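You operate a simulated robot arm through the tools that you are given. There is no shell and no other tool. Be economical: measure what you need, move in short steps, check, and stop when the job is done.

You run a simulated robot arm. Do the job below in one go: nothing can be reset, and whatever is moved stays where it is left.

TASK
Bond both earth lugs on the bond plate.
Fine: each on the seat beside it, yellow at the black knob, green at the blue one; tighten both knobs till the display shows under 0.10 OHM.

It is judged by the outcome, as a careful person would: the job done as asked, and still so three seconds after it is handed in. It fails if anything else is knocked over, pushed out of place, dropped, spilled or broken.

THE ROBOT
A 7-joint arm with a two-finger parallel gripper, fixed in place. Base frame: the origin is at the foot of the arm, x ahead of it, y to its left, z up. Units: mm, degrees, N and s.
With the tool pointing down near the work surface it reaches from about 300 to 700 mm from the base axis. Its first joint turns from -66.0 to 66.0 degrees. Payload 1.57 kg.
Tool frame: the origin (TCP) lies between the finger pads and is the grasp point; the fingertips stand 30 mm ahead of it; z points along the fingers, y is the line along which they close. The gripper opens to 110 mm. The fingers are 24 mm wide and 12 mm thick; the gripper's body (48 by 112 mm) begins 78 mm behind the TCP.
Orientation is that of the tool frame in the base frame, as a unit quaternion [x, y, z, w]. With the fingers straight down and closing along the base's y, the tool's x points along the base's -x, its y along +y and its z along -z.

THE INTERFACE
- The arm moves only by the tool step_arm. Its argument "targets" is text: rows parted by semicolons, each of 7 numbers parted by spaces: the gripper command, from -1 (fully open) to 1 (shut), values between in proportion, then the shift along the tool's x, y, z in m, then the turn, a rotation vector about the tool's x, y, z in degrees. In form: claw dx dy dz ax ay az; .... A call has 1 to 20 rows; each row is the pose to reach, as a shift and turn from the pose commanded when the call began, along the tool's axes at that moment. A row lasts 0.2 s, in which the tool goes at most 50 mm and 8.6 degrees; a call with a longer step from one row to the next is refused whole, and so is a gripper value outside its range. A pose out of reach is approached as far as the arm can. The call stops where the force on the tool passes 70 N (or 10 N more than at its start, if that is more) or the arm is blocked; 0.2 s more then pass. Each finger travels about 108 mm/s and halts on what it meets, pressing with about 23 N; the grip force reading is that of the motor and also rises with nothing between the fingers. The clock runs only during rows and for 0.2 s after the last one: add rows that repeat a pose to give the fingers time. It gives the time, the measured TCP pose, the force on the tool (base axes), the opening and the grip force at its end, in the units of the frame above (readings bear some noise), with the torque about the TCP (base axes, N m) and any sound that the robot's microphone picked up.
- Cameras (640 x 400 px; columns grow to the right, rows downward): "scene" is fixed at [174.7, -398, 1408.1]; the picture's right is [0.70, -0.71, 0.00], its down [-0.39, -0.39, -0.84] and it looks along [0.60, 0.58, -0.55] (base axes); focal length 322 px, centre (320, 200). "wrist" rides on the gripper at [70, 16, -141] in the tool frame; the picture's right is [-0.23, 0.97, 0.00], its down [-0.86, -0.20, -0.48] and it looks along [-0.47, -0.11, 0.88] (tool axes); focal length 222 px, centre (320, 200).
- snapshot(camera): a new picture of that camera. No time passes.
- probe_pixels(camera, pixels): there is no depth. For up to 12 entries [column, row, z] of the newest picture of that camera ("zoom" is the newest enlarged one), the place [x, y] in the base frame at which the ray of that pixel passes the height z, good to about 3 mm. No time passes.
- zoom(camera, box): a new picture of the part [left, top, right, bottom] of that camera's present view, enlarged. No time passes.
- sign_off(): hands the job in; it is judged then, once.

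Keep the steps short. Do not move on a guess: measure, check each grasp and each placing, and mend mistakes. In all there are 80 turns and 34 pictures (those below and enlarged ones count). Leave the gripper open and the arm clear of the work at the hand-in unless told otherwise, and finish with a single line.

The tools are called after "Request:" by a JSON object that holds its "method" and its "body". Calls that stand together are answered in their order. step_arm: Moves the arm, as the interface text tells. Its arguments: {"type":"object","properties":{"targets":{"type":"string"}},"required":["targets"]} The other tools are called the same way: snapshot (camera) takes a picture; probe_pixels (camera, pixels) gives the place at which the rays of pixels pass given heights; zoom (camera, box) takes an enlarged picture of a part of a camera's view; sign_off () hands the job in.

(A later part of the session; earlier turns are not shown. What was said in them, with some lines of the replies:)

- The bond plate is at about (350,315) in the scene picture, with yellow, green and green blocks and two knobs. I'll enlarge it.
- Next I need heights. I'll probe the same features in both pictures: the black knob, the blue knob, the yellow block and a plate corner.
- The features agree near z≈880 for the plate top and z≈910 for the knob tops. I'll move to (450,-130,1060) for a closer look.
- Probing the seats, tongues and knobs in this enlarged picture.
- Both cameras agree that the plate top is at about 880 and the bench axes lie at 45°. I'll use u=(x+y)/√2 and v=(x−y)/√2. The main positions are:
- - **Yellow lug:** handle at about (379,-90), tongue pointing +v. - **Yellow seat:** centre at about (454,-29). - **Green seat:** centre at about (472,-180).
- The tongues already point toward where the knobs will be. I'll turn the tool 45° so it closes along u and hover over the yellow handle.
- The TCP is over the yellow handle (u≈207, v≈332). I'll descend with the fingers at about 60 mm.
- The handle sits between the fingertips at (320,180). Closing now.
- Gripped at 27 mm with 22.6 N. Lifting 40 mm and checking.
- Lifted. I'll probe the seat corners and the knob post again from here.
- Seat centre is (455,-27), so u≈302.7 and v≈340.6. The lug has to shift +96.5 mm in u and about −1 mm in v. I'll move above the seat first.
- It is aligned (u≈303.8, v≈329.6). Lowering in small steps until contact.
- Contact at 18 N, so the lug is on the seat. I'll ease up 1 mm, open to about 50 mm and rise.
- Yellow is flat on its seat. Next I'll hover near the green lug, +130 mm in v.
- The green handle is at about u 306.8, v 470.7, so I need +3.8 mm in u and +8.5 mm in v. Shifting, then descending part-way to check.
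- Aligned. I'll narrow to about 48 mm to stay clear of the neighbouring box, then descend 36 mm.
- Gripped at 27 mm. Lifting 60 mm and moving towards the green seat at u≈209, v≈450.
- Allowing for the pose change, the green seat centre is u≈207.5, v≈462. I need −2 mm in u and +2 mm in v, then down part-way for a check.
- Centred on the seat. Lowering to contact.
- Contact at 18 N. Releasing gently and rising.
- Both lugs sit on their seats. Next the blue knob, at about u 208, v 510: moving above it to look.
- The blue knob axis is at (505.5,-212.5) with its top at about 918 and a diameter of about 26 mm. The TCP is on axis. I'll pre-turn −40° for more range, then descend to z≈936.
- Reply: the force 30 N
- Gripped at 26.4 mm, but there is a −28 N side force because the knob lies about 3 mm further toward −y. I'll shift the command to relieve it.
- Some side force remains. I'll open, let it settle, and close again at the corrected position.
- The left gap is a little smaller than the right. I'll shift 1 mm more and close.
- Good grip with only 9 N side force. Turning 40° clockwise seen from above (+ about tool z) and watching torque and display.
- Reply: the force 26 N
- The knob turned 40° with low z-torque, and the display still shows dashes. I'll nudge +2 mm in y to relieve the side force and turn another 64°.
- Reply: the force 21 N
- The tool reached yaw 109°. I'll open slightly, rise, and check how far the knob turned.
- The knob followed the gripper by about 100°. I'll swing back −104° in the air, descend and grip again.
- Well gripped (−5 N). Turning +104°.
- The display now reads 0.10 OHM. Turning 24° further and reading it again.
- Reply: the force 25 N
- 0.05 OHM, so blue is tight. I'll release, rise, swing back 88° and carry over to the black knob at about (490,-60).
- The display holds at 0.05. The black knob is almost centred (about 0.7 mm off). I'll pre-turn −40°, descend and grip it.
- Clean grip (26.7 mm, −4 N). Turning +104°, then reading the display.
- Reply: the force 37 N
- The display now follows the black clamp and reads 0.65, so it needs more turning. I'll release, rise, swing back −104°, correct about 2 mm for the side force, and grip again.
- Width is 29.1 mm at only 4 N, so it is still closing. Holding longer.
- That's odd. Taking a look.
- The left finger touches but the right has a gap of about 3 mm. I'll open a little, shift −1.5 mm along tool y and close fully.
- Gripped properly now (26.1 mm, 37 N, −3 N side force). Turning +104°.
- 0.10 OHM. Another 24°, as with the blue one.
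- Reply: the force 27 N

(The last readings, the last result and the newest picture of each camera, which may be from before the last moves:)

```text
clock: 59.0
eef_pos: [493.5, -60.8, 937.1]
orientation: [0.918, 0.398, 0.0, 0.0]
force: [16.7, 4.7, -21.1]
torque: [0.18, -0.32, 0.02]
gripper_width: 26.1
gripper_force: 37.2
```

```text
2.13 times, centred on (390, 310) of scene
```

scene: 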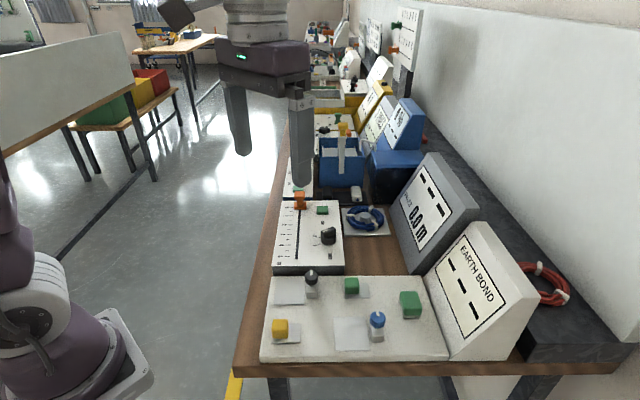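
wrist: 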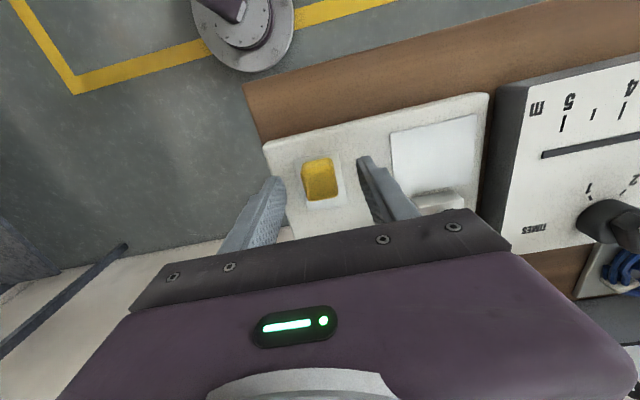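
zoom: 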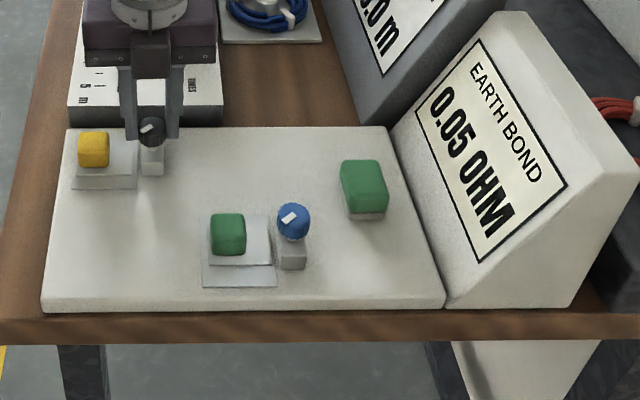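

0.05 OHM. Now I'll release, rise clear and wait a moment for a last look.

Request:
{"method": "step_arm", "body": {"targets": "0.4 0 0 0 0 0 0; 0.1 0 0 0 0 0 0; 0.1 0 0 0 0 0 0; 0.1 0 0 -0.03 0 0 0; -0.3 0 0 -0.07 0 0 0; -1 0 0 -0.12 0 0 0; -1 0 0 -0.16 0 0 0; -1 0 0 -0.2 0 0 0; -1 0 0 -0.2 0 0 0; -1 0 0 -0.2 0 0 0; -1 0 0 -0.2 0 0 0"}}

Request:
{"method": "snapshot", "body": {"camera": "scene"}}

Request:
{"method": "zoom", "body": {"camera": "scene", "box": [240, 230, 540, 390]}}

```text
clock: 61.4
eef_pos: [490.2, -61.5, 1135.2]
orientation: [0.917, 0.398, 0.0, 0.0]
force: [0.3, 0.2, 0.3]
torque: [-0.03, 0.0, -0.01]
gripper_width: 109.9
gripper_force: 0.1
```

```text
2 pictures are left
```

scene: 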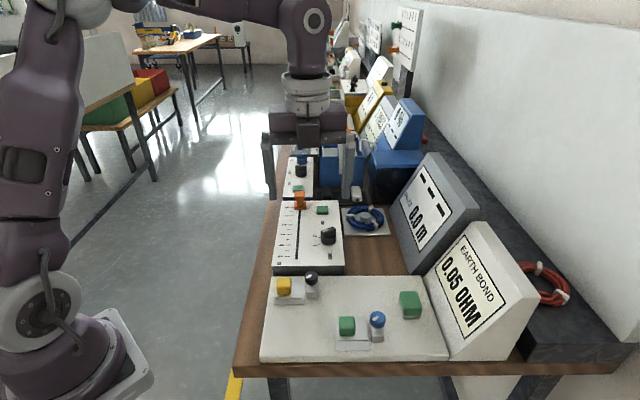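

```text
2.13 times, centred on (390, 310) of scene
```

zoom: 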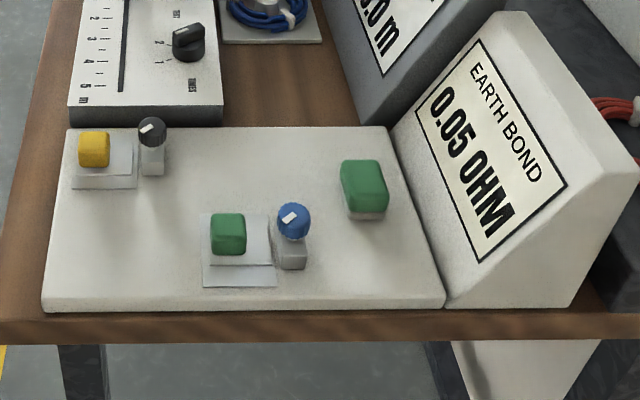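

Both lugs are on their seats, both knobs are tight and the display holds 0.05 OHM. Nothing else has moved, and the gripper is open and clear. Handing in.

Request:
{"method": "sign_off", "body": {}}

```text
The job is handed in.
```

Both earth lugs are bonded, yellow at the black knob and green at the blue one, with both knobs tightened and the display showing 0.05 OHM at hand-in.
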